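You operate a simulated robot arm through the tools that you are given. There is no shell and no other tool.

Carry out the task below with a simulated robot arm. There is one attempt and no reset: what you move stays moved.

JOB
Run the test cylinder out and back as the job card says.
Fine: set the pressure and the OUT and BACK dials first; once out, once back.

Only the result counts: the job must be done as asked and must still hold three seconds after the hand-in. Knocking over, shifting, dropping, spilling or breaking anything else fails it.

ROBOT AND FRAMES
A 7-joint arm with a two-finger parallel gripper, fixed in place. Base frame: the origin is on the floor under the middle of its stand, x ahead of it, y to its left, z up; the work surface is at about z = 86. Units: cm, degrees, N and s.
With the tool pointing down near the work surface it reaches from about 42 to 90 cm from the base axis. Its first joint turns from -115.0 to 115.0 degrees. Payload 3.91 kg.
Tool frame: the origin (TCP) lies between the finger pads and is the grasp point; the fingertips stand 3 cm ahead of it; z points along the fingers, y is the line along which they close. The gripper opens to 11 cm. The fingers are 2 cm wide and 1 cm thick; the gripper's body (4.8 by 11.2 cm) begins 5.5 cm behind the TCP.
Orientation is that of the tool frame in the base frame, as [roll, pitch, yaw] about the fixed x, y, z axes, in that order (R = Rz(yaw) Ry(pitch) Rx(roll)). With the fingers straight down and closing along the base's y, the tool's x points along the base's -x, its y along +y and its z along -z.

CONTROLS
- The arm moves only by the tool nudge_tool. Its argument "deltas" is a list of rows, each a list of 3 entries, a list of its own where there are three numbers: the shift along the base's x, y, z in cm, then the turn, a rotation vector about the base's x, y, z in degrees, then the closure in counts, from 0 (fully open) to 255 (shut). In form: [[[dx, dy, dz], [ax, ay, az], hand], ...]. A call has 1 to 20 rows; each row shifts and turns the commanded pose from where the row before left it. Each row takes 0.2 s and may step no farther than 5 cm and 8.6 degrees from the row before; otherwise, or with a gripper value out of range, the whole call is refused. Where a pose cannot be reached the arm comes as near as it can. A force on the tool above 40 N (or 10 N above the force at the start of the call, whichever is more), or a blocked arm, ends the call early, and 0.2 s more pass. The fingers move at their own pace (about 15.3 cm/s each) and stop on an object; they squeeze with about 30 N. The grip force told is the motor's: it shows also when the fingers shut on nothing. Time passes only in rows, and 0.2 s behind the last, so rows that do not move let the fingers close. It gives the time, the measured TCP pose, the force on the tool (base axes), the opening and the grip force at its end, in the units of the frame above (readings bear some noise), with the torque about the TCP (base axes, N m) and any sound that the robot's microphone picked up.
- Cameras (640 x 400 px; columns grow to the right, rows downward): "scene" is fixed at [4.92, 50.06, 151.21]; the picture's right is [-0.62, -0.79, 0.00], its down [-0.20, 0.16, -0.97] and it looks along [0.76, -0.60, -0.26] (base axes); focal length 314 px, centre (320, 200). "wrist" rides on the gripper at [7.2, 1.7, -10.3] in the tool frame; the picture's right is [-0.23, 0.97, 0.00], its down [-0.76, -0.18, -0.62] and it looks along [-0.61, -0.14, 0.78] (tool axes); focal length 222 px, centre (320, 200). There is no depth. A picture from a camera that has moved, and an enlarged one, comes with that camera's place and axes in the base frame and with its lens.
- snapshot(camera): a new picture of that camera. It takes no simulated time.
- lift_body(by): slides the trunk up (or, below 0, down) by that many cm; the arm rides with it, the base frame stays. It gives what a move gives, with no picture.
- zoom(camera, box): a new picture of the part [left, top, right, bottom] of that camera's present view, enlarged. It takes no simulated time.
- hand_in(): hands the job in; it is judged then, once.

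Places have to be worked out from the pictures, the camera data and where the tool is seen. Open the gripper and draw the arm clear of the work before you hand the job in, unless the task says otherwise.

The tools are called after ">>>" as name(argument=value, ...) on one line, values as JSON. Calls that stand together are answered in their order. nudge_tool: Moves the arm, as the interface text tells. Its arguments: {"type":"object","properties":{"deltas":{"type":"array"}},"required":["deltas"]} The other tools are called the same way: lift_body (by) moves the trunk up or down; snapshot (camera) takes a picture; zoom (camera, box) takes an enlarged picture of a part of a camera's view; hand_in () hands the job in.

At the start:

```text
time_s: 0.0
tool_pos: [55.48, -2.22, 151.22]
tool_rot: [-180.0, 0.0, -180.0]
contact_force: [1.2, -0.2, 0.1]
ft_torque: [0.01, -0.01, -0.02]
finger_gap: 11.0
finger_force: 0.0
trunk travel left (down, up): [-87.5, 11.5]
```

scene: 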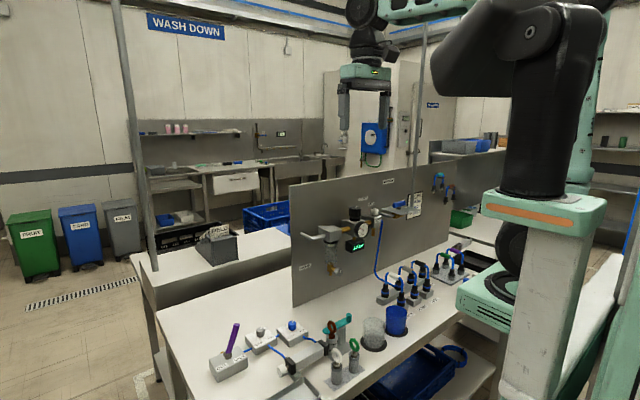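
wrist: 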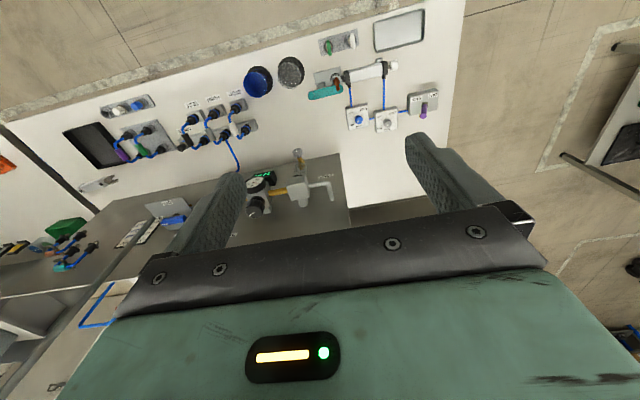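

The scene shows a bench with a pneumatic board, regulator with a display, dials and a cylinder. I'll zoom in on the parts before moving anything.

>>> zoom(camera="scene", box=[180, 280, 420, 400])

>>> zoom(camera="scene", box=[280, 170, 440, 290])

>>> zoom(camera="wrist", box=[290, 0, 450, 140])

>>> zoom(camera="wrist", box=[60, 70, 280, 200])

>>> zoom(camera="scene", box=[360, 240, 480, 320])

```text
2.67 times, centred on (300, 340) of scene
camera zoom: at [4.92, 50.06, 151.21], right [-0.62, -0.79, 0.0], down [-0.2, 0.16, -0.97], along [0.76, -0.6, -0.26], focal length 837 px, centre (373, -173)
```

zoom: 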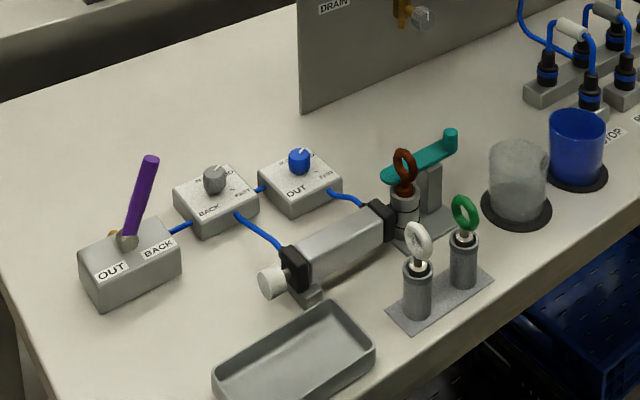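

```text
3.33 times, centred on (360, 230) of scene
camera zoom: at [4.92, 50.06, 151.21], right [-0.62, -0.79, 0.0], down [-0.2, 0.16, -0.97], along [0.76, -0.6, -0.26], focal length 1047 px, centre (187, 100)
```

zoom: 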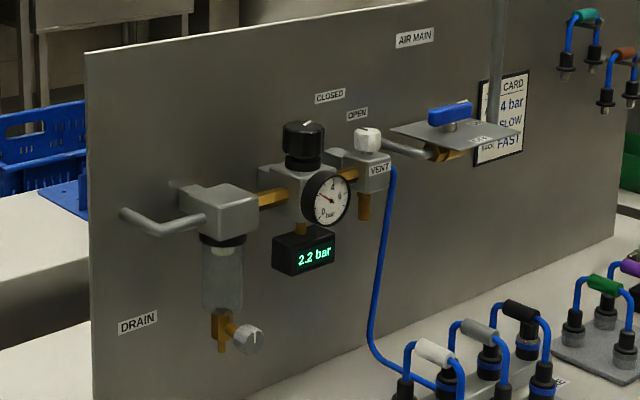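

```text
2.86 times, centred on (370, 70) of wrist
camera zoom: at [48.21, -0.55, 161.56], right [0.23, 0.97, 0.0], down [0.76, -0.18, 0.62], along [0.61, -0.14, -0.78], focal length 635 px, centre (177, 571)
```

zoom: 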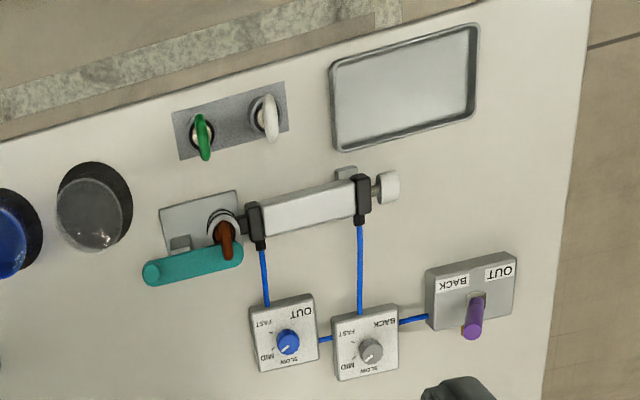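

```text
2.91 times, centred on (170, 135) of wrist
camera zoom: at [48.21, -0.55, 161.56], right [0.23, 0.97, 0.0], down [0.76, -0.18, 0.62], along [0.61, -0.14, -0.78], focal length 646 px, centre (756, 389)
```

zoom: 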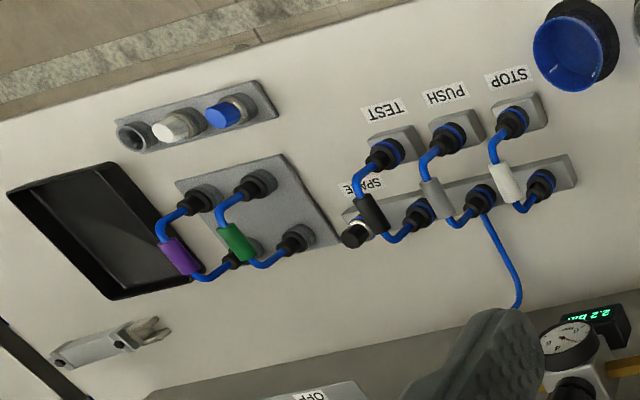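

```text
5.00 times, centred on (420, 280) of scene
camera zoom: at [4.92, 50.06, 151.21], right [-0.62, -0.79, 0.0], down [-0.2, 0.16, -0.97], along [0.76, -0.6, -0.26], focal length 1570 px, centre (-180, -200)
```

zoom: 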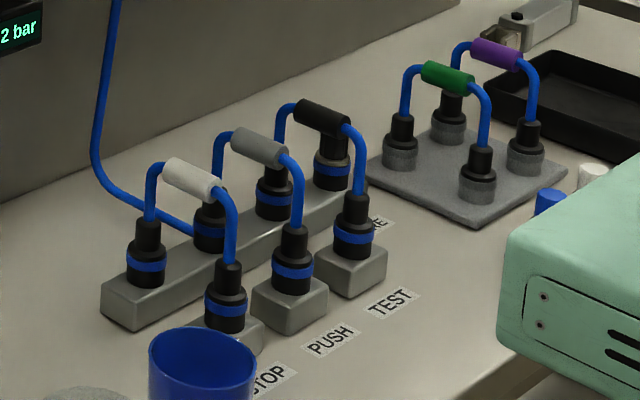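

I'll read the job card and look closer at the details of the cylinder end and the valves.

>>> zoom(camera="scene", box=[390, 180, 440, 220])

>>> zoom(camera="scene", box=[315, 310, 375, 350])

>>> zoom(camera="scene", box=[200, 310, 300, 380])

>>> zoom(camera="scene", box=[340, 190, 400, 250])

>>> zoom(camera="wrist", box=[220, 140, 350, 220])

>>> zoom(camera="wrist", box=[300, 50, 450, 140])

>>> zoom(camera="wrist", box=[100, 180, 230, 260])

```text
10.00 times, centred on (415, 200) of scene
camera zoom: at [4.92, 50.06, 151.21], right [-0.62, -0.79, 0.0], down [-0.2, 0.16, -0.97], along [0.76, -0.6, -0.26], focal length 3140 px, centre (-630, 200)
```

zoom: 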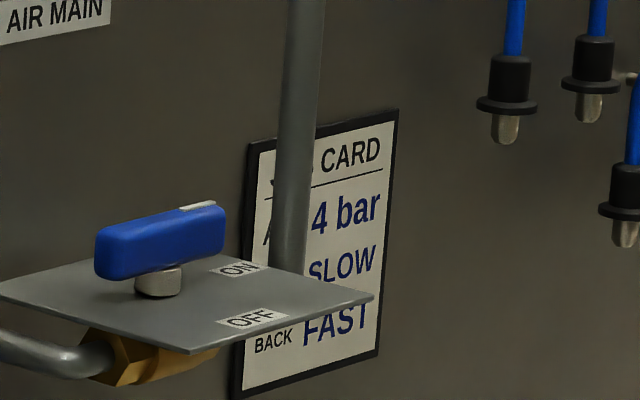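

```text
10.00 times, centred on (345, 330) of scene
camera zoom: at [4.92, 50.06, 151.21], right [-0.62, -0.79, 0.0], down [-0.2, 0.16, -0.97], along [0.76, -0.6, -0.26], focal length 3140 px, centre (70, -1100)
```

zoom: 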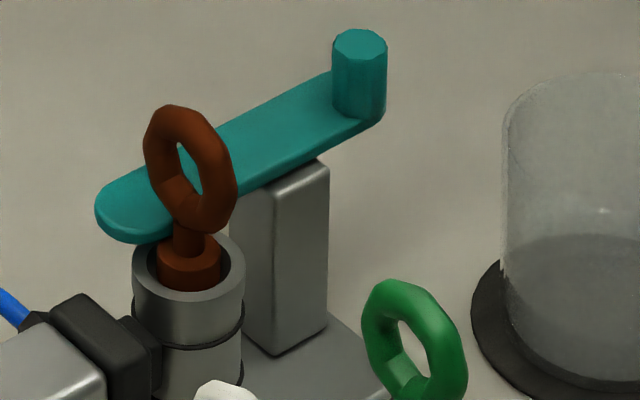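

```text
5.71 times, centred on (250, 345) of scene
camera zoom: at [4.92, 50.06, 151.21], right [-0.62, -0.79, 0.0], down [-0.2, 0.16, -0.97], along [0.76, -0.6, -0.26], focal length 1794 px, centre (720, -629)
```

zoom: 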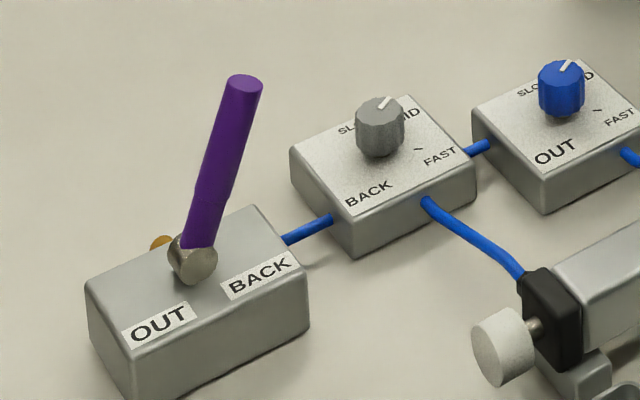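

```text
6.67 times, centred on (370, 220) of scene
camera zoom: at [4.92, 50.06, 151.21], right [-0.62, -0.79, 0.0], down [-0.2, 0.16, -0.97], along [0.76, -0.6, -0.26], focal length 2093 px, centre (-13, 67)
```

zoom: 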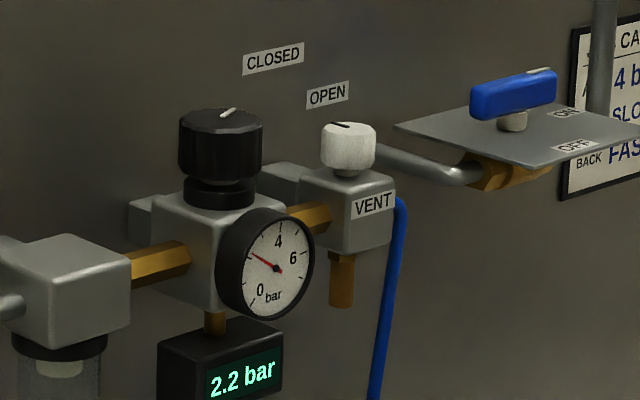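

```text
4.92 times, centred on (285, 180) of wrist
camera zoom: at [48.21, -0.55, 161.56], right [0.23, 0.97, 0.0], down [0.76, -0.18, 0.62], along [0.61, -0.14, -0.78], focal length 1094 px, centre (492, 298)
```

zoom: 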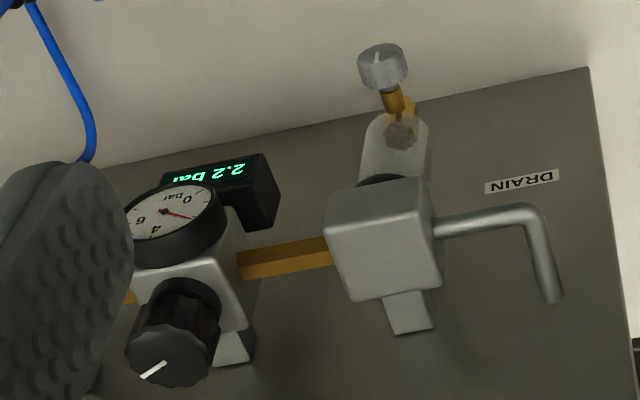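

```text
4.27 times, centred on (375, 95) of wrist
camera zoom: at [48.21, -0.55, 161.56], right [0.23, 0.97, 0.0], down [0.76, -0.18, 0.62], along [0.61, -0.14, -0.78], focal length 948 px, centre (85, 648)
```

zoom: 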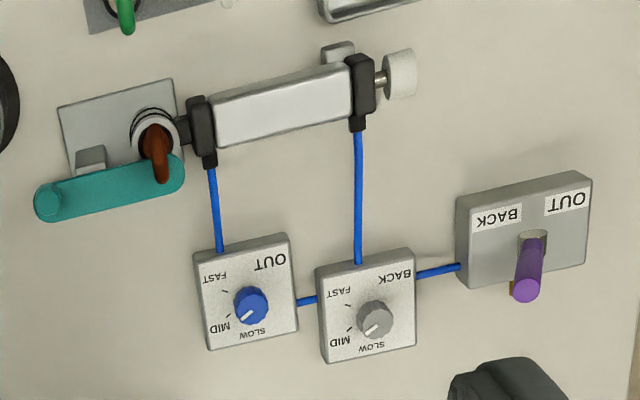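

```text
4.92 times, centred on (165, 220) of wrist
camera zoom: at [48.21, -0.55, 161.56], right [0.23, 0.97, 0.0], down [0.76, -0.18, 0.62], along [0.61, -0.14, -0.78], focal length 1094 px, centre (1083, 102)
```

zoom: 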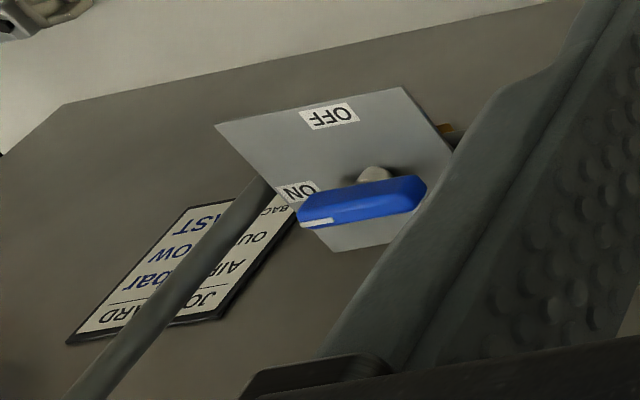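

The card reads AIR 4 bar, OUT SLOW, BACK FAST; the display shows 2.2 bar. I estimate the lever valve at (74, 26, 92), the BACK dial at (77.5, 15, 91), the OUT dial at (74, 6, 91) and the regulator knob at (80, -24, 120). I'll move the hand to look closer from above, well clear of everything.

>>> nudge_tool(deltas=[[[-0.5, 2.5, -4], [0, 0, 0], 0], [[-0.5, 2.5, -4], [0, 0, 0], 0], [[-0.5, 2.5, -4], [0, 0, 0], 0], [[-0.5, 2.5, -4], [0, 0, 0], 0], [[-0.5, 2.5, -4], [0, 0, 0], 0], [[-0.5, 2.5, -4], [0, 0, 0], 0], [[0, 0, 0], [0, 0, 0], 0]])

```text
time_s: 1.6
tool_pos: [52.41, 12.84, 127.16]
tool_rot: [-180.0, 0.0, 179.9]
contact_force: [0.8, 0.2, -0.4]
ft_torque: [0.01, -0.01, -0.01]
finger_gap: 11.02
finger_force: 0.1
trunk travel left (down, up): [-87.5, 11.5]
```

The arm is at (52.4, 12.8, 127.2). I'll take wrist and scene pictures for a closer look at the dials and lever.

>>> snapshot(camera="wrist")

>>> zoom(camera="wrist", box=[210, 60, 450, 210])

>>> snapshot(camera="scene")

```text
taken
camera wrist: at [45.12, 14.55, 137.59], right [0.23, 0.97, 0.0], down [0.76, -0.18, 0.62], along [0.61, -0.14, -0.78], focal length 222 px, centre (320, 200)
```

wrist: 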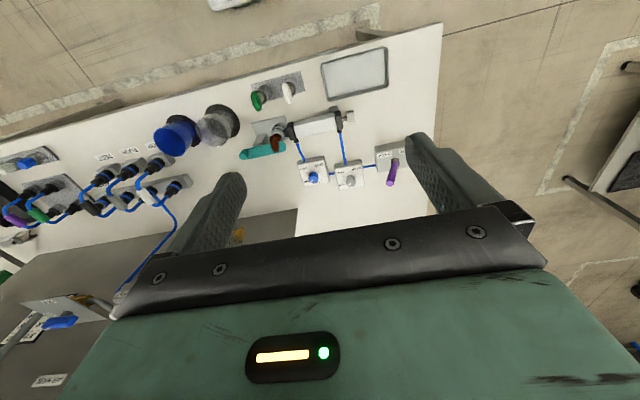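

```text
2.67 times, centred on (330, 135) of wrist
camera zoom: at [45.12, 14.55, 137.59], right [0.23, 0.97, 0.0], down [0.76, -0.18, 0.62], along [0.61, -0.14, -0.78], focal length 592 px, centre (293, 373)
```

zoom: 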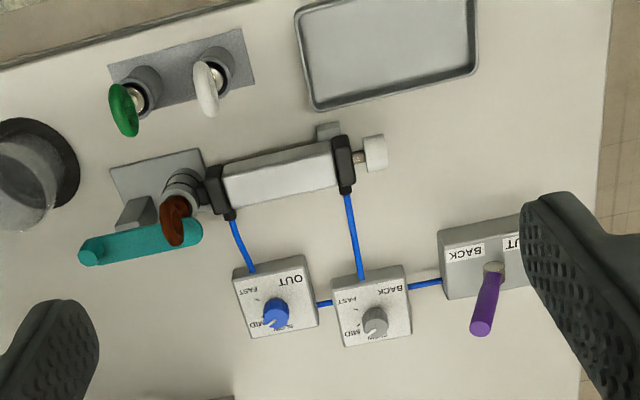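

```text
taken
```

scene: 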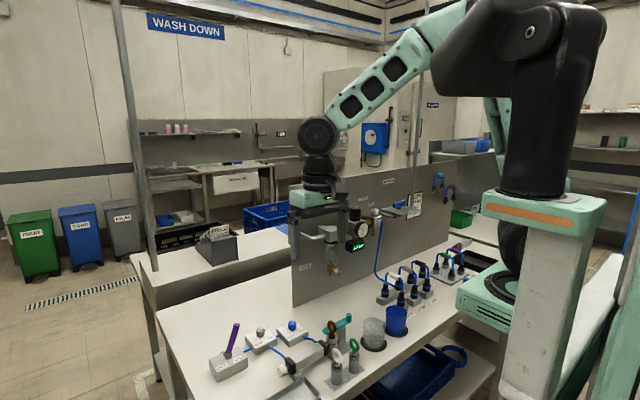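

I'll zoom tightly on the dials, lever and cylinder from the new spot to read the dial pointers.

>>> zoom(camera="wrist", box=[290, 140, 380, 200])

>>> zoom(camera="wrist", box=[235, 100, 365, 170])

>>> zoom(camera="wrist", box=[360, 130, 430, 200])

>>> zoom(camera="scene", box=[230, 310, 320, 370])

```text
6.67 times, centred on (335, 170) of wrist
camera zoom: at [45.12, 14.55, 137.59], right [0.23, 0.97, 0.0], down [0.76, -0.18, 0.62], along [0.61, -0.14, -0.78], focal length 1481 px, centre (220, 400)
```

zoom: 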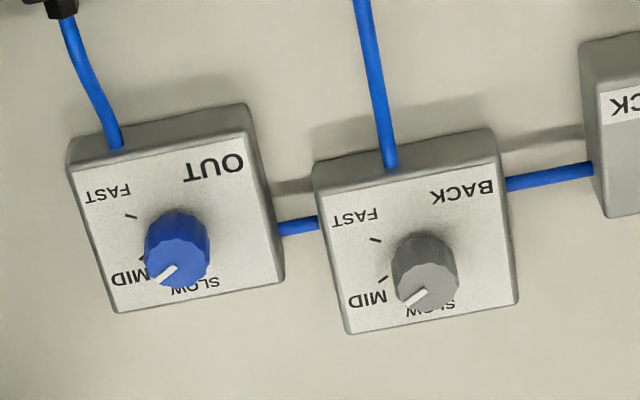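

```text
4.92 times, centred on (300, 135) of wrist
camera zoom: at [45.12, 14.55, 137.59], right [0.23, 0.97, 0.0], down [0.76, -0.18, 0.62], along [0.61, -0.14, -0.78], focal length 1094 px, centre (418, 520)
```

zoom: 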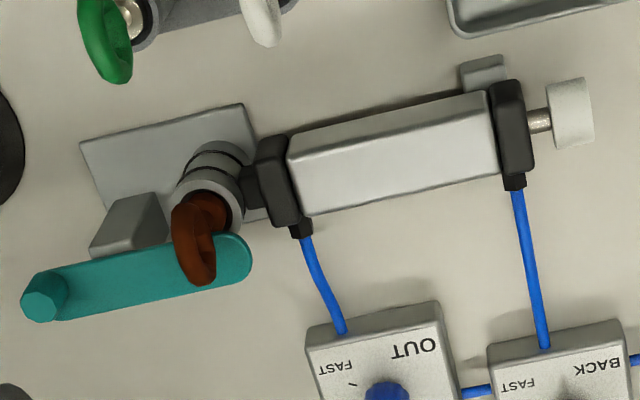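

```text
5.71 times, centred on (395, 165) of wrist
camera zoom: at [45.12, 14.55, 137.59], right [0.23, 0.97, 0.0], down [0.76, -0.18, 0.62], along [0.61, -0.14, -0.78], focal length 1269 px, centre (-109, 400)
```

zoom: 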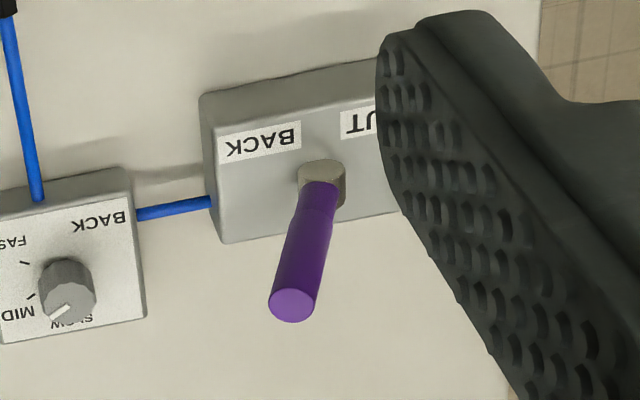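

```text
6.67 times, centred on (275, 340) of scene
camera zoom: at [4.92, 50.06, 151.21], right [-0.62, -0.79, 0.0], down [-0.2, 0.16, -0.97], along [0.76, -0.6, -0.26], focal length 2093 px, centre (620, -733)
```

zoom: 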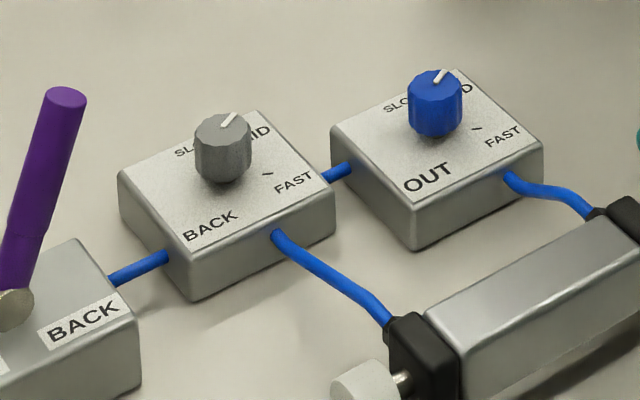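

Text reads from the robot's side: both dials now seem to point at MID, with SLOW about 60° counter-clockwise and FAST about 60° clockwise from there. The lever leans to BACK (tip about (75, 23, 98)). I'll go hover over the OUT dial at about (74.3, 6.0) with the fingers partly closed.

>>> nudge_tool(deltas=[[[2.74, -0.85, -3.2], [0, 0, 0], 120], [[2.74, -0.85, -3.2], [0, 0, 0], 120], [[2.74, -0.85, -3.2], [0, 0, 0], 120], [[2.74, -0.85, -3.2], [0, 0, 0], 120], [[2.74, -0.85, -3.2], [0, 0, 0], 120], [[2.74, -0.85, -3.2], [0, 0, 0], 120], [[2.74, -0.85, -3.2], [0, 0, 0], 120], [[2.74, -0.85, -3.2], [0, 0, 0], 120], [[0, 0, 0], [0, 0, 0], 120]])

>>> snapshot(camera="wrist")

>>> zoom(camera="wrist", box=[240, 60, 400, 200])

```text
time_s: 3.6
tool_pos: [74.56, 6.05, 101.5]
tool_rot: [180.0, 0.0, -180.0]
contact_force: [0.2, 0.0, -0.2]
ft_torque: [-0.01, 0.02, 0.02]
finger_gap: 5.82
finger_force: 0.0
trunk travel left (down, up): [-87.5, 11.5]
```

```text
taken
camera wrist: at [67.17, 7.68, 111.95], right [0.23, 0.97, 0.0], down [0.76, -0.18, 0.62], along [0.61, -0.14, -0.78], focal length 222 px, centre (320, 200)
```

wrist: 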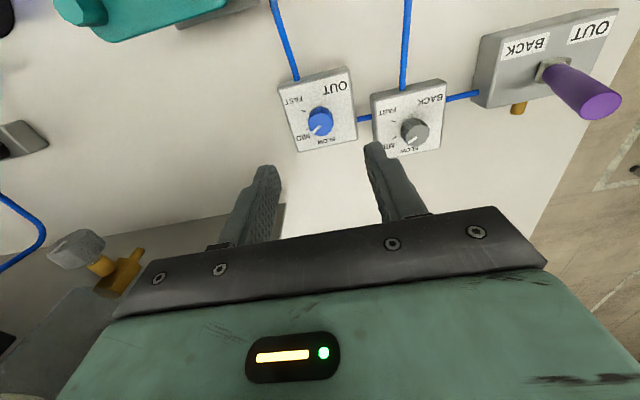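

```text
2.86 times, centred on (320, 130) of wrist
camera zoom: at [67.17, 7.68, 111.95], right [0.23, 0.97, 0.0], down [0.76, -0.18, 0.62], along [0.61, -0.14, -0.78], focal length 635 px, centre (320, 400)
```

zoom: 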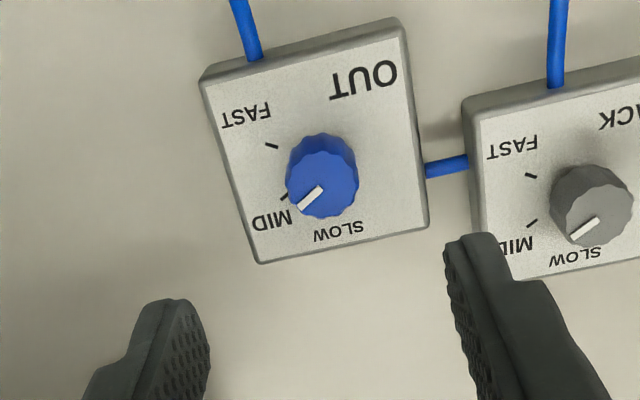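

The OUT knob sits at about (74.3, 6.0), 2.5 cm across, pointing at MID; the MID and FAST ticks are about 60° apart. I'll descend over it with fingers straddling it and check the height with both cameras.

>>> nudge_tool(deltas=[[[-0.1, 0.05, -3], [0, 0, 0], 120], [[0, 0, -3], [0, 0, 0], 120], [[0, 0, 0], [0, 0, 0], 120]])

>>> zoom(camera="scene", box=[240, 290, 340, 360])

>>> zoom(camera="wrist", box=[240, 80, 400, 200])

```text
time_s: 4.4
tool_pos: [74.32, 6.08, 95.47]
tool_rot: [180.0, 0.0, -180.0]
contact_force: [-0.6, -0.3, 1.5]
ft_torque: [0.01, 0.0, 0.03]
finger_gap: 5.82
finger_force: 0.0
trunk travel left (down, up): [-87.5, 11.5]
```

```text
5.71 times, centred on (290, 325) of scene
camera zoom: at [4.92, 50.06, 151.21], right [-0.62, -0.79, 0.0], down [-0.2, 0.16, -0.97], along [0.76, -0.6, -0.26], focal length 1794 px, centre (491, -514)
```

zoom: 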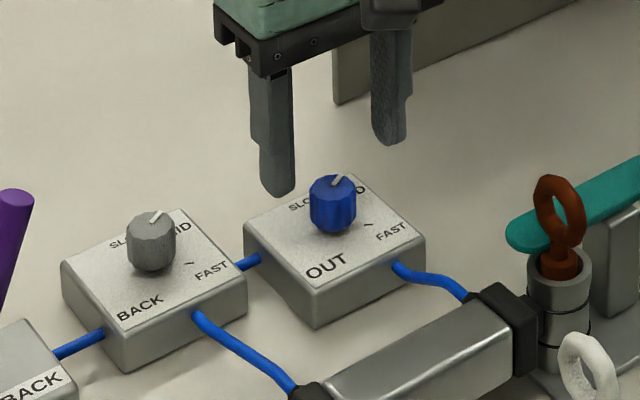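

```text
3.33 times, centred on (320, 140) of wrist
camera zoom: at [66.97, 7.74, 105.9], right [0.23, 0.97, 0.0], down [0.76, -0.18, 0.62], along [0.61, -0.14, -0.78], focal length 740 px, centre (320, 400)
```

zoom: 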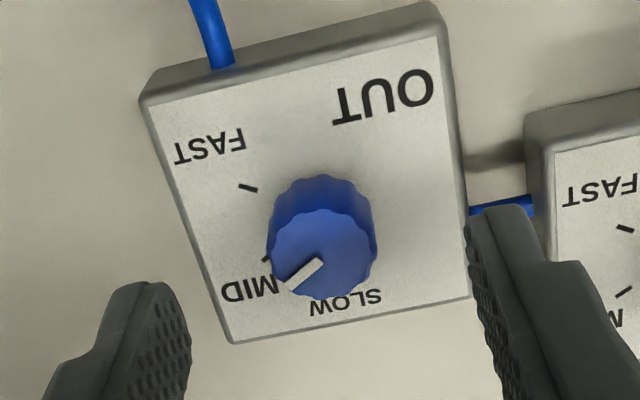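

The fingers straddle the OUT knob well centred (knob top about z 91.5, box top about 88.8). I'll go down 3 cm, close on the knob, and read the force before turning.

>>> nudge_tool(deltas=[[[0, 0, -1.5], [0, 0, 0], 120], [[0, 0, -1.5], [0, 0, 0], 120], [[0, 0, 0], [0, 0, 0], 170], [[0, 0, 0], [0, 0, 0], 255], [[0, 0, 0], [0, 0, 0], 255]])

>>> zoom(camera="wrist", box=[240, 80, 400, 200])

```text
time_s: 5.6
tool_pos: [74.31, 6.04, 92.52]
tool_rot: [180.0, -0.1, 180.0]
contact_force: [-0.4, -4.6, -0.4]
ft_torque: [-0.11, -0.02, -0.03]
finger_gap: 2.44
finger_force: 45.1
trunk travel left (down, up): [-87.5, 11.5]
```

```text
3.33 times, centred on (320, 140) of wrist
camera zoom: at [67.01, 7.72, 102.92], right [0.23, 0.97, 0.0], down [0.76, -0.18, 0.62], along [0.61, -0.14, -0.78], focal length 740 px, centre (320, 400)
```

zoom: 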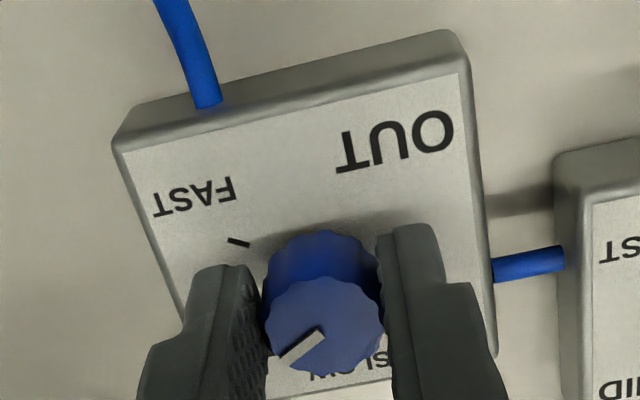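

The knob is held (gap 2.44). I'll turn it counter-clockwise (toward SLOW) by 30° first and check.

>>> nudge_tool(deltas=[[[0, 0, 0], [0, 0, 6], 255], [[0, 0, 0], [0, 0, 6], 255], [[0, 0, 0], [0, 0, 6], 255], [[0, 0, 0], [0, 0, 6], 255], [[0, 0, 0], [0, 0, 6], 255], [[0, 0, 0], [0, 0, 0], 255]])

>>> zoom(camera="wrist", box=[240, 80, 400, 200])

>>> zoom(camera="scene", box=[240, 290, 340, 360])

```text
time_s: 7.0
tool_pos: [74.38, 5.83, 92.41]
tool_rot: [180.0, -0.1, -150.0]
contact_force: [-0.2, -12.3, -3.4]
ft_torque: [-0.09, -0.45, -0.03]
finger_gap: 2.44
finger_force: 45.2
trunk travel left (down, up): [-87.5, 11.5]
```

```text
3.33 times, centred on (320, 140) of wrist
camera zoom: at [67.18, 3.72, 102.93], right [-0.29, 0.96, 0.0], down [0.75, 0.23, 0.62], along [0.6, 0.18, -0.78], focal length 740 px, centre (320, 400)
```

zoom: 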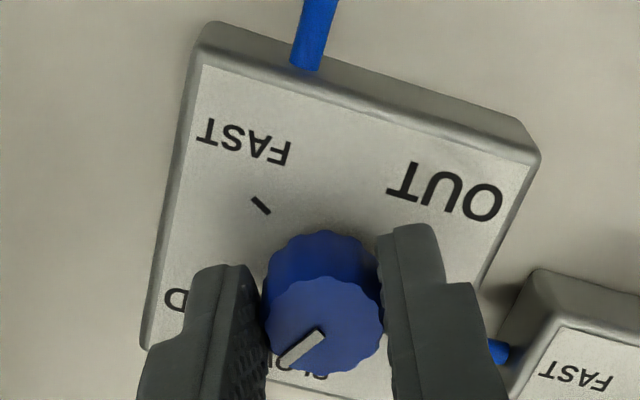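

```text
5.71 times, centred on (290, 325) of scene
camera zoom: at [4.92, 50.06, 151.21], right [-0.62, -0.79, 0.0], down [-0.2, 0.16, -0.97], along [0.76, -0.6, -0.26], focal length 1794 px, centre (491, -514)
```

zoom: 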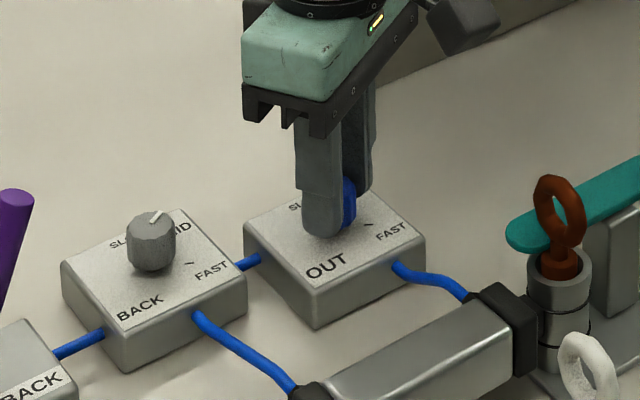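

The knob turns with the hand. There's a 12 N side force toward -y, so I'll ease the hand a touch that way and turn the remaining 30°.

>>> nudge_tool(deltas=[[[0, -0.1, 0], [0, 0, 6], 255], [[0, 0, 0], [0, 0, 6], 255], [[0, 0, 0], [0, 0, 6], 255], [[0, 0, 0], [0, 0, 6], 255], [[0, 0, 0], [0, 0, 6], 255], [[0, 0, 0], [0, 0, 0], 255]])

>>> zoom(camera="wrist", box=[240, 80, 400, 200])

```text
time_s: 8.4
tool_pos: [74.41, 5.71, 92.59]
tool_rot: [180.0, 0.0, -120.0]
contact_force: [11.3, -16.4, -8.4]
ft_torque: [-0.99, 0.1, -0.07]
finger_gap: 2.45
finger_force: 45.3
trunk travel left (down, up): [-87.5, 11.5]
```

```text
3.33 times, centred on (320, 140) of wrist
camera zoom: at [69.31, 0.33, 102.92], right [-0.73, 0.68, 0.0], down [0.53, 0.57, 0.62], along [0.43, 0.45, -0.78], focal length 740 px, centre (320, 400)
```

zoom: 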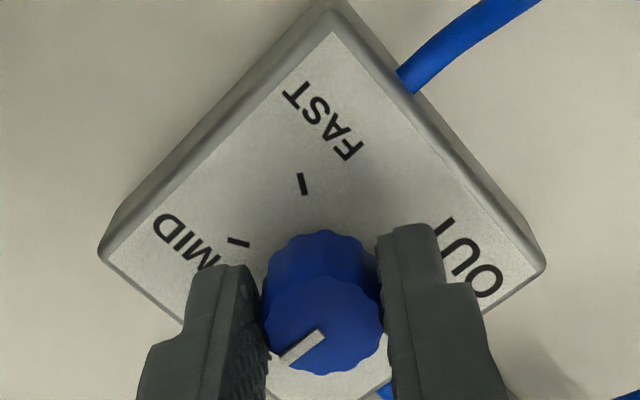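

Turned 60° in total; the SLOW label lies behind the knob. I'll release, lift and check the pointer.

>>> nudge_tool(deltas=[[[0, 0, 0], [0, 0, 0], 120], [[0, 0, 0], [0, 0, 0], 120], [[0, 0, 3], [0, 0, 0], 120], [[0, 0, 3], [0, 0, 0], 120], [[0, 0, 0], [0, 0, 0], 120]])

>>> zoom(camera="wrist", box=[240, 60, 400, 200])

>>> zoom(camera="scene", box=[240, 290, 340, 360])

```text
time_s: 9.6
tool_pos: [74.18, 5.88, 98.49]
tool_rot: [180.0, 0.0, -120.0]
contact_force: [0.9, -0.4, 0.1]
ft_torque: [-0.01, -0.02, -0.02]
finger_gap: 5.84
finger_force: 0.0
trunk travel left (down, up): [-87.5, 11.5]
```

```text
2.86 times, centred on (320, 130) of wrist
camera zoom: at [69.1, 0.43, 108.96], right [-0.73, 0.68, 0.0], down [0.54, 0.57, 0.62], along [0.43, 0.45, -0.78], focal length 635 px, centre (320, 400)
```

zoom: 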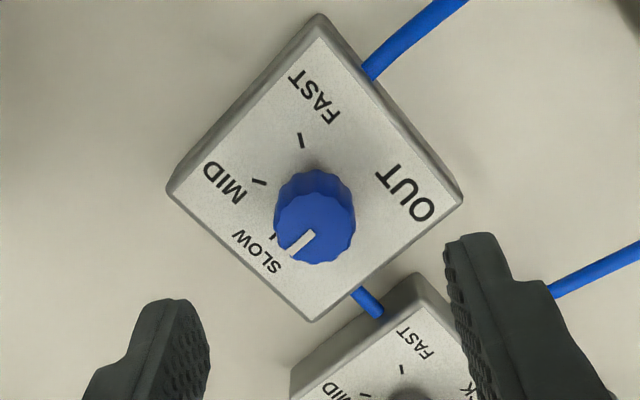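

```text
5.71 times, centred on (290, 325) of scene
camera zoom: at [4.92, 50.06, 151.21], right [-0.62, -0.79, 0.0], down [-0.2, 0.16, -0.97], along [0.76, -0.6, -0.26], focal length 1794 px, centre (491, -514)
```

zoom: 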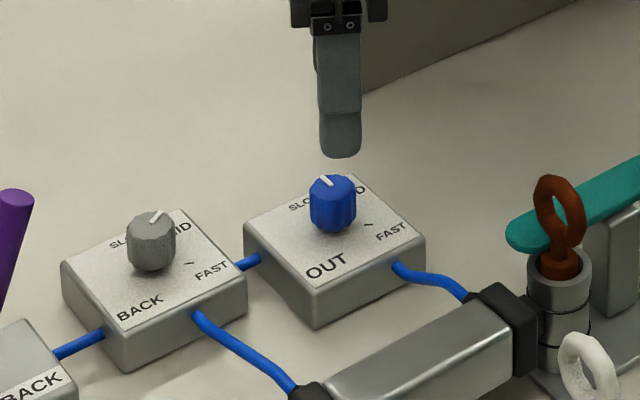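

The OUT pointer now lines up with the SLOW tick. I'll slide over to the BACK dial at about (77.65, 14.87), keeping the hand's yaw so the 60° clockwise turn brings it back to straight.

>>> nudge_tool(deltas=[[[1.67, 4.47, 0], [0, 0, 0], 120], [[1.68, 4.47, 0], [0, 0, 0], 120], [[0, 0, -3], [0, 0, 0], 120], [[0, 0, 0], [0, 0, 0], 120]])

>>> zoom(camera="wrist", box=[240, 60, 400, 200])

>>> zoom(camera="scene", box=[210, 290, 310, 360])

```text
time_s: 10.6
tool_pos: [77.57, 14.74, 95.46]
tool_rot: [180.0, 0.0, -119.9]
contact_force: [0.7, 0.0, -0.3]
ft_torque: [0.01, -0.03, -0.02]
finger_gap: 5.81
finger_force: 0.0
trunk travel left (down, up): [-87.5, 11.5]
```

```text
2.86 times, centred on (320, 130) of wrist
camera zoom: at [72.43, 9.41, 105.95], right [-0.73, 0.68, 0.0], down [0.53, 0.57, 0.62], along [0.43, 0.45, -0.78], focal length 635 px, centre (320, 400)
```

zoom: 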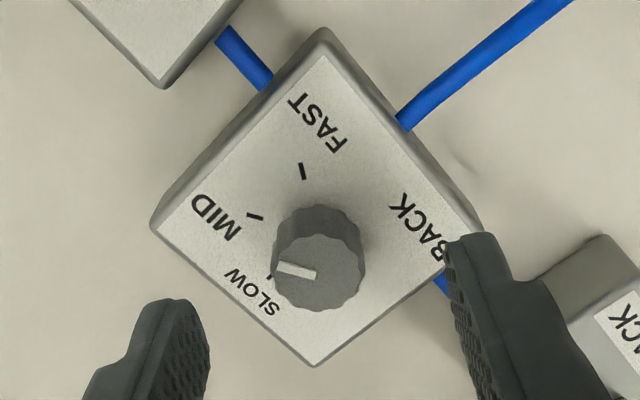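

```text
5.71 times, centred on (260, 325) of scene
camera zoom: at [4.92, 50.06, 151.21], right [-0.62, -0.79, 0.0], down [-0.2, 0.16, -0.97], along [0.76, -0.6, -0.26], focal length 1794 px, centre (663, -514)
```

zoom: 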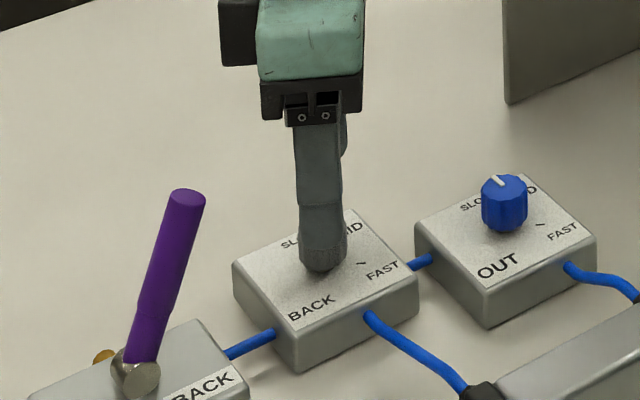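

The hand is centred over the BACK knob, whose pointer is at about MID. I'll go down 3 cm and grip it.

>>> nudge_tool(deltas=[[[0.03, 0.03, -1.5], [0, 0, 0], 120], [[0, 0, -1.5], [0, 0, 0], 120], [[0, 0, 0], [0, 0, 0], 170], [[0, 0, 0], [0, 0, 0], 255], [[0, 0, 0], [0, 0, 0], 255]])

>>> zoom(camera="wrist", box=[240, 80, 400, 200])

```text
time_s: 11.8
tool_pos: [77.81, 14.8, 92.59]
tool_rot: [-180.0, 0.0, -120.0]
contact_force: [3.3, -1.0, -2.8]
ft_torque: [0.08, -0.24, -0.01]
finger_gap: 2.44
finger_force: 44.6
trunk travel left (down, up): [-87.5, 11.5]
```

```text
3.33 times, centred on (320, 140) of wrist
camera zoom: at [72.57, 9.43, 102.94], right [-0.73, 0.68, 0.0], down [0.53, 0.57, 0.62], along [0.43, 0.45, -0.78], focal length 740 px, centre (320, 400)
```

zoom: 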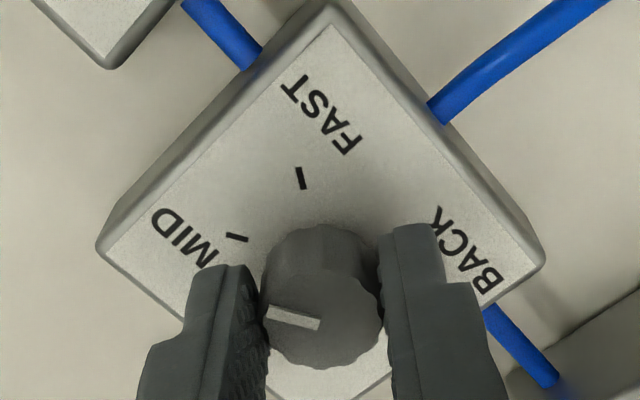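

Held with little side force. I'll turn it clockwise (negative about z) toward FAST by 62°, in small steps.

>>> nudge_tool(deltas=[[[0, 0, 0], [0, 0, -6.2], 255], [[0, 0, 0], [0, 0, -6.2], 255], [[0, 0, 0], [0, 0, -6.2], 255], [[0, 0, 0], [0, 0, -6.2], 255], [[0, 0, 0], [0, 0, -6.2], 255], [[0, 0, 0], [0, 0, -6.2], 255], [[0, 0, 0], [0, 0, -6.2], 255], [[0, 0, 0], [0, 0, -6.2], 255], [[0, 0, 0], [0, 0, -6.2], 255], [[0, 0, 0], [0, 0, -6.2], 255], [[0, 0, 0], [0, 0, 0], 255]])

>>> zoom(camera="wrist", box=[240, 80, 400, 200])

```text
time_s: 14.2
tool_pos: [77.52, 15.07, 92.59]
tool_rot: [180.0, 0.0, 178.0]
contact_force: [-5.9, 9.4, -0.7]
ft_torque: [0.24, 0.54, 0.27]
finger_gap: 2.47
finger_force: 44.8
trunk travel left (down, up): [-87.5, 11.5]
```

```text
3.33 times, centred on (320, 140) of wrist
camera zoom: at [70.43, 16.97, 102.95], right [0.26, 0.97, 0.0], down [0.76, -0.21, 0.62], along [0.6, -0.16, -0.78], focal length 740 px, centre (320, 400)
```

zoom: 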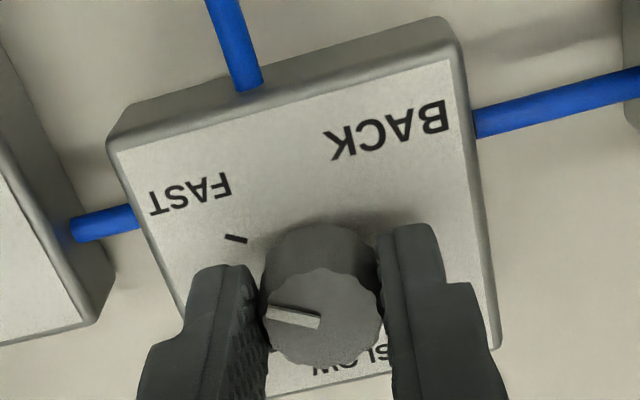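

There is a small turning torque (0.27 N m), so it may have reached its end stop at FAST. I'll release, lift and check the pointer.

>>> nudge_tool(deltas=[[[0, 0, 0], [0, 0, 0], 120], [[0, 0, 0], [0, 0, 0], 120], [[0, 0, 3], [0, 0, 0], 120], [[0, 0, 4], [0, 0, 0], 120], [[0, 0, 0], [0, 0, 0], 120]])

>>> zoom(camera="wrist", box=[240, 60, 400, 200])

>>> zoom(camera="scene", box=[210, 290, 310, 360])

```text
time_s: 15.4
tool_pos: [77.59, 14.78, 99.53]
tool_rot: [-179.8, 0.0, 178.0]
contact_force: [0.0, -0.3, 0.4]
ft_torque: [-0.04, 0.04, -0.01]
finger_gap: 5.82
finger_force: 0.1
trunk travel left (down, up): [-87.5, 11.5]
```

```text
2.86 times, centred on (320, 130) of wrist
camera zoom: at [70.41, 16.72, 110.02], right [0.26, 0.97, 0.0], down [0.76, -0.2, 0.62], along [0.6, -0.16, -0.78], focal length 635 px, centre (320, 400)
```

zoom: 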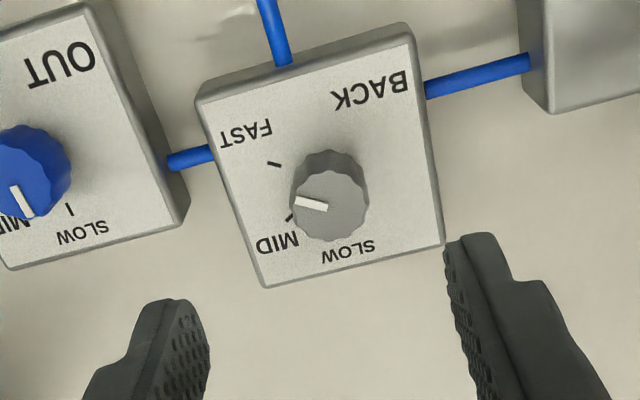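

```text
5.71 times, centred on (260, 325) of scene
camera zoom: at [4.92, 50.06, 151.21], right [-0.62, -0.79, 0.0], down [-0.2, 0.16, -0.97], along [0.76, -0.6, -0.26], focal length 1794 px, centre (663, -514)
```

zoom: 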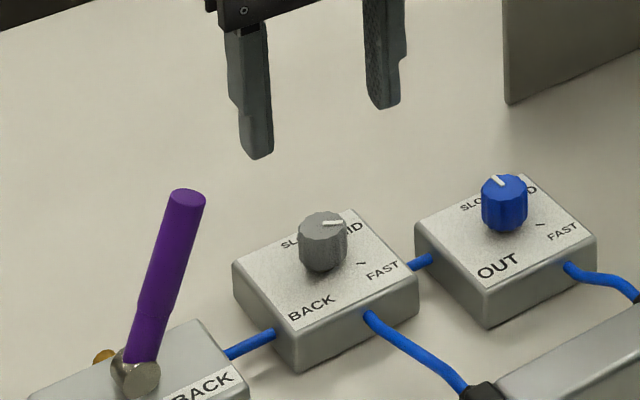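

Both dials are set: OUT pointer on SLOW, BACK pointer on FAST. Now I'll raise the hand and move back to view the regulator.

>>> nudge_tool(deltas=[[[-2.5, 0, 4], [0, 0, 1], 120], [[-2.5, 0, 4], [0, 0, 1], 120], [[-2.5, -1, 4], [0, 0, 0], 120], [[-2.5, -2, 3.8], [0, 0, 0], 120], [[-2, -3, 3.3], [0, 0, 0], 120], [[-2, -3, 3.3], [0, 0, 0], 120], [[-2, -3, 3], [0, 0, 0], 120], [[-2, -3, 3], [0, 0, 0], 60], [[-2, -4, 3], [0, 0, 0], 60], [[-2, -4, 2], [0, 0, 0], 60], [[0, -4.5, 2], [0, 0, 0], 60], [[0, -4.5, 0], [0, 0, 0], 60], [[0, -4.5, 0], [0, 0, 0], 60], [[0, 0, 0], [0, 0, 0], 60]])

>>> snapshot(camera="wrist")

>>> zoom(camera="wrist", box=[230, 90, 410, 200])

>>> zoom(camera="scene", box=[330, 190, 420, 260])

```text
refused: row 9 steps farther than a row can; nothing moved
```

```text
taken
camera wrist: at [70.41, 16.72, 110.02], right [0.26, 0.97, 0.0], down [0.76, -0.2, 0.62], along [0.6, -0.16, -0.78], focal length 222 px, centre (320, 200)
```

wrist: 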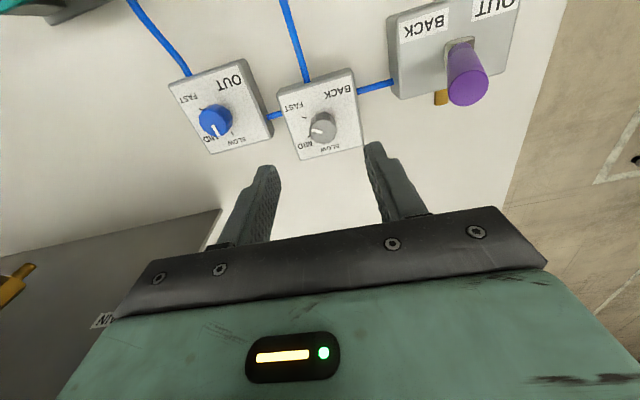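

```text
3.56 times, centred on (320, 145) of wrist
camera zoom: at [70.41, 16.72, 110.02], right [0.26, 0.97, 0.0], down [0.76, -0.2, 0.62], along [0.6, -0.16, -0.78], focal length 790 px, centre (320, 396)
```

zoom: 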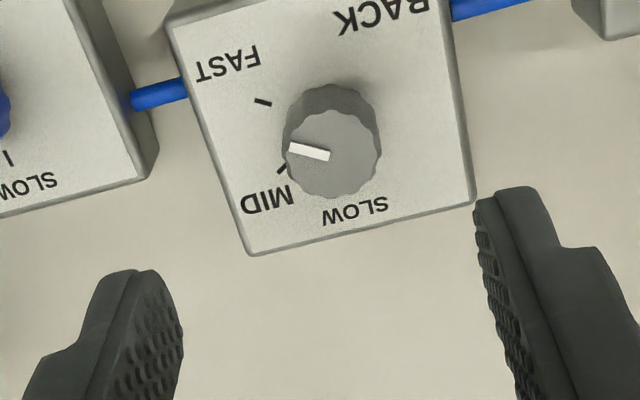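

```text
5.71 times, centred on (375, 225) of scene
camera zoom: at [4.92, 50.06, 151.21], right [-0.62, -0.79, 0.0], down [-0.2, 0.16, -0.97], along [0.76, -0.6, -0.26], focal length 1794 px, centre (6, 57)
```

zoom: 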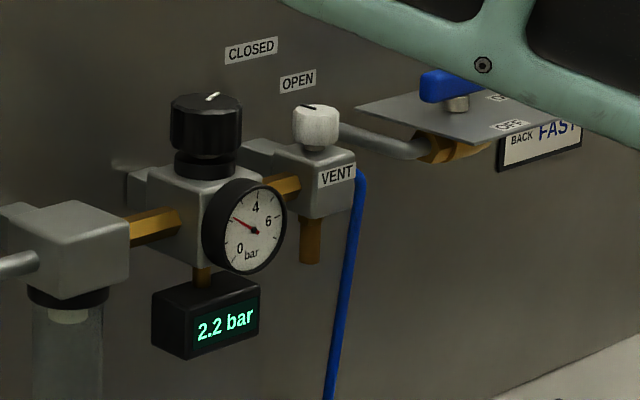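

That call was refused because one row exceeded 5 cm, so nothing moved. I'll resend with shorter steps.

>>> nudge_tool(deltas=[[[-2, 0, 4], [0, 0, 1], 120], [[-2, 0, 4], [0, 0, 1], 120], [[-2, -1, 4], [0, 0, 0], 120], [[-2, -2, 3.5], [0, 0, 0], 120], [[-2, -2.5, 3], [0, 0, 0], 120], [[-2, -2.5, 3], [0, 0, 0], 120], [[-2, -2.5, 3], [0, 0, 0], 120], [[-2, -3, 3], [0, 0, 0], 60], [[-2, -3, 3], [0, 0, 0], 60], [[-2, -3.5, 2], [0, 0, 0], 60], [[-1, -4, 2], [0, 0, 0], 60], [[-1, -4.5, 1], [0, 0, 0], 60], [[0, -4.5, 0], [0, 0, 0], 60], [[0, -4, 0], [0, 0, 0], 60], [[0, 0, 0], [0, 0, 0], 60]])

>>> snapshot(camera="wrist")

>>> zoom(camera="wrist", box=[230, 90, 410, 200])

>>> zoom(camera="scene", box=[330, 190, 420, 260])

```text
time_s: 18.6
tool_pos: [55.6, -22.34, 135.1]
tool_rot: [180.0, -0.1, 179.9]
contact_force: [-0.4, -0.7, 0.2]
ft_torque: [0.02, 0.02, 0.01]
finger_gap: 8.41
finger_force: 0.1
trunk travel left (down, up): [-87.5, 11.5]
```

```text
taken
camera wrist: at [48.33, -20.51, 145.48], right [0.23, 0.97, 0.0], down [0.76, -0.18, 0.62], along [0.61, -0.14, -0.78], focal length 222 px, centre (320, 200)
```

wrist: 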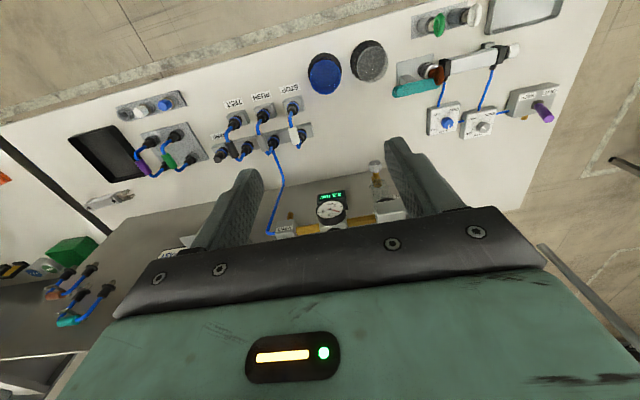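

```text
3.56 times, centred on (320, 145) of wrist
camera zoom: at [48.33, -20.51, 145.48], right [0.23, 0.97, 0.0], down [0.76, -0.18, 0.62], along [0.61, -0.14, -0.78], focal length 790 px, centre (320, 396)
```

zoom: 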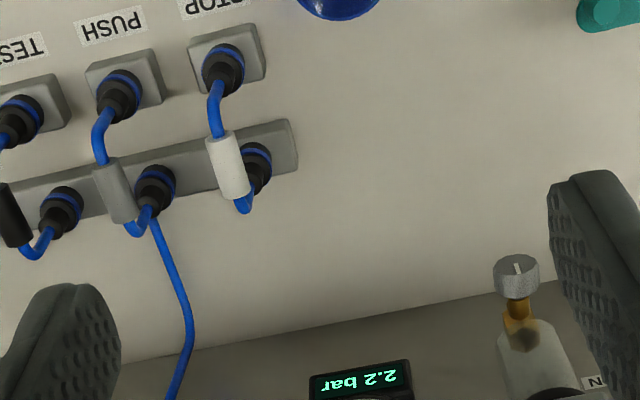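

```text
5.71 times, centred on (375, 225) of scene
camera zoom: at [4.92, 50.06, 151.21], right [-0.62, -0.79, 0.0], down [-0.2, 0.16, -0.97], along [0.76, -0.6, -0.26], focal length 1794 px, centre (6, 57)
```

zoom: 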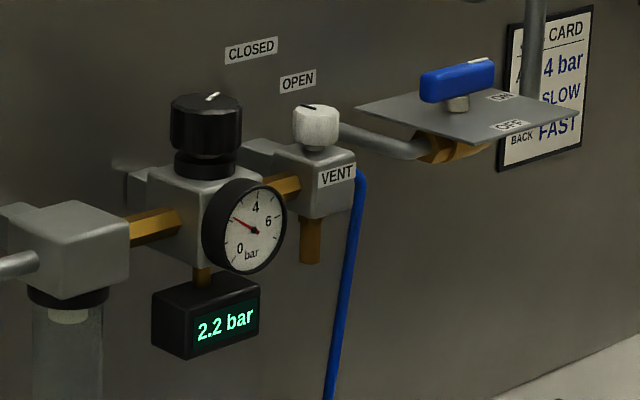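

From here the knob is hidden behind the hand. I'll raise the hand 18 cm to see the regulator knob between the fingers.

>>> nudge_tool(deltas=[[[-1, 0, 4.5], [0, 0, 0], 60], [[-1, 0, 4.5], [0, 0, 0], 60], [[-1, 0, 4.5], [0, 0, 0], 60], [[-1, 0, 4.5], [0, 0, 0], 60], [[0, 0, 0], [0, 0, 0], 60]])

>>> snapshot(camera="wrist")

>>> zoom(camera="wrist", box=[250, 120, 390, 220])

```text
time_s: 19.8
tool_pos: [51.51, -22.06, 153.06]
tool_rot: [-179.9, -0.1, -180.0]
contact_force: [0.8, 0.3, -0.4]
ft_torque: [0.01, 0.01, 0.0]
finger_gap: 8.42
finger_force: 0.0
trunk travel left (down, up): [-87.5, 11.5]
```

```text
taken
camera wrist: at [44.33, -20.44, 163.49], right [0.23, 0.97, 0.0], down [0.76, -0.18, 0.62], along [0.61, -0.14, -0.78], focal length 222 px, centre (320, 200)
```

wrist: 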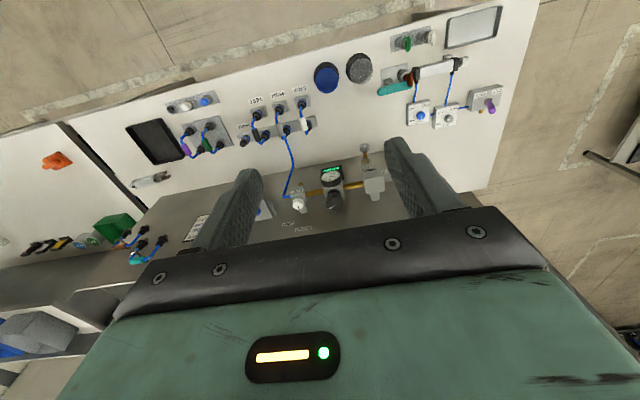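

```text
4.00 times, centred on (320, 170) of wrist
camera zoom: at [44.33, -20.44, 163.49], right [0.23, 0.97, 0.0], down [0.76, -0.18, 0.62], along [0.61, -0.14, -0.78], focal length 888 px, centre (320, 320)
```

zoom: 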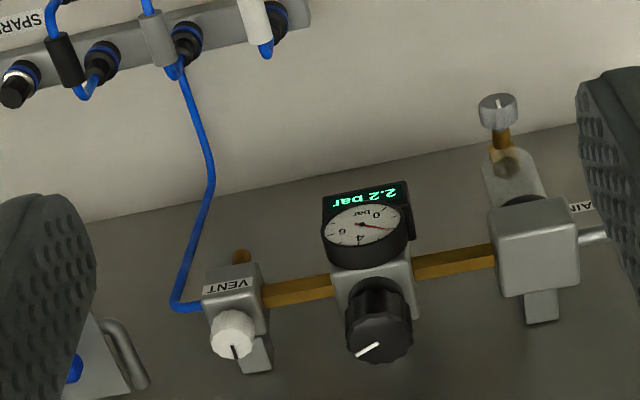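

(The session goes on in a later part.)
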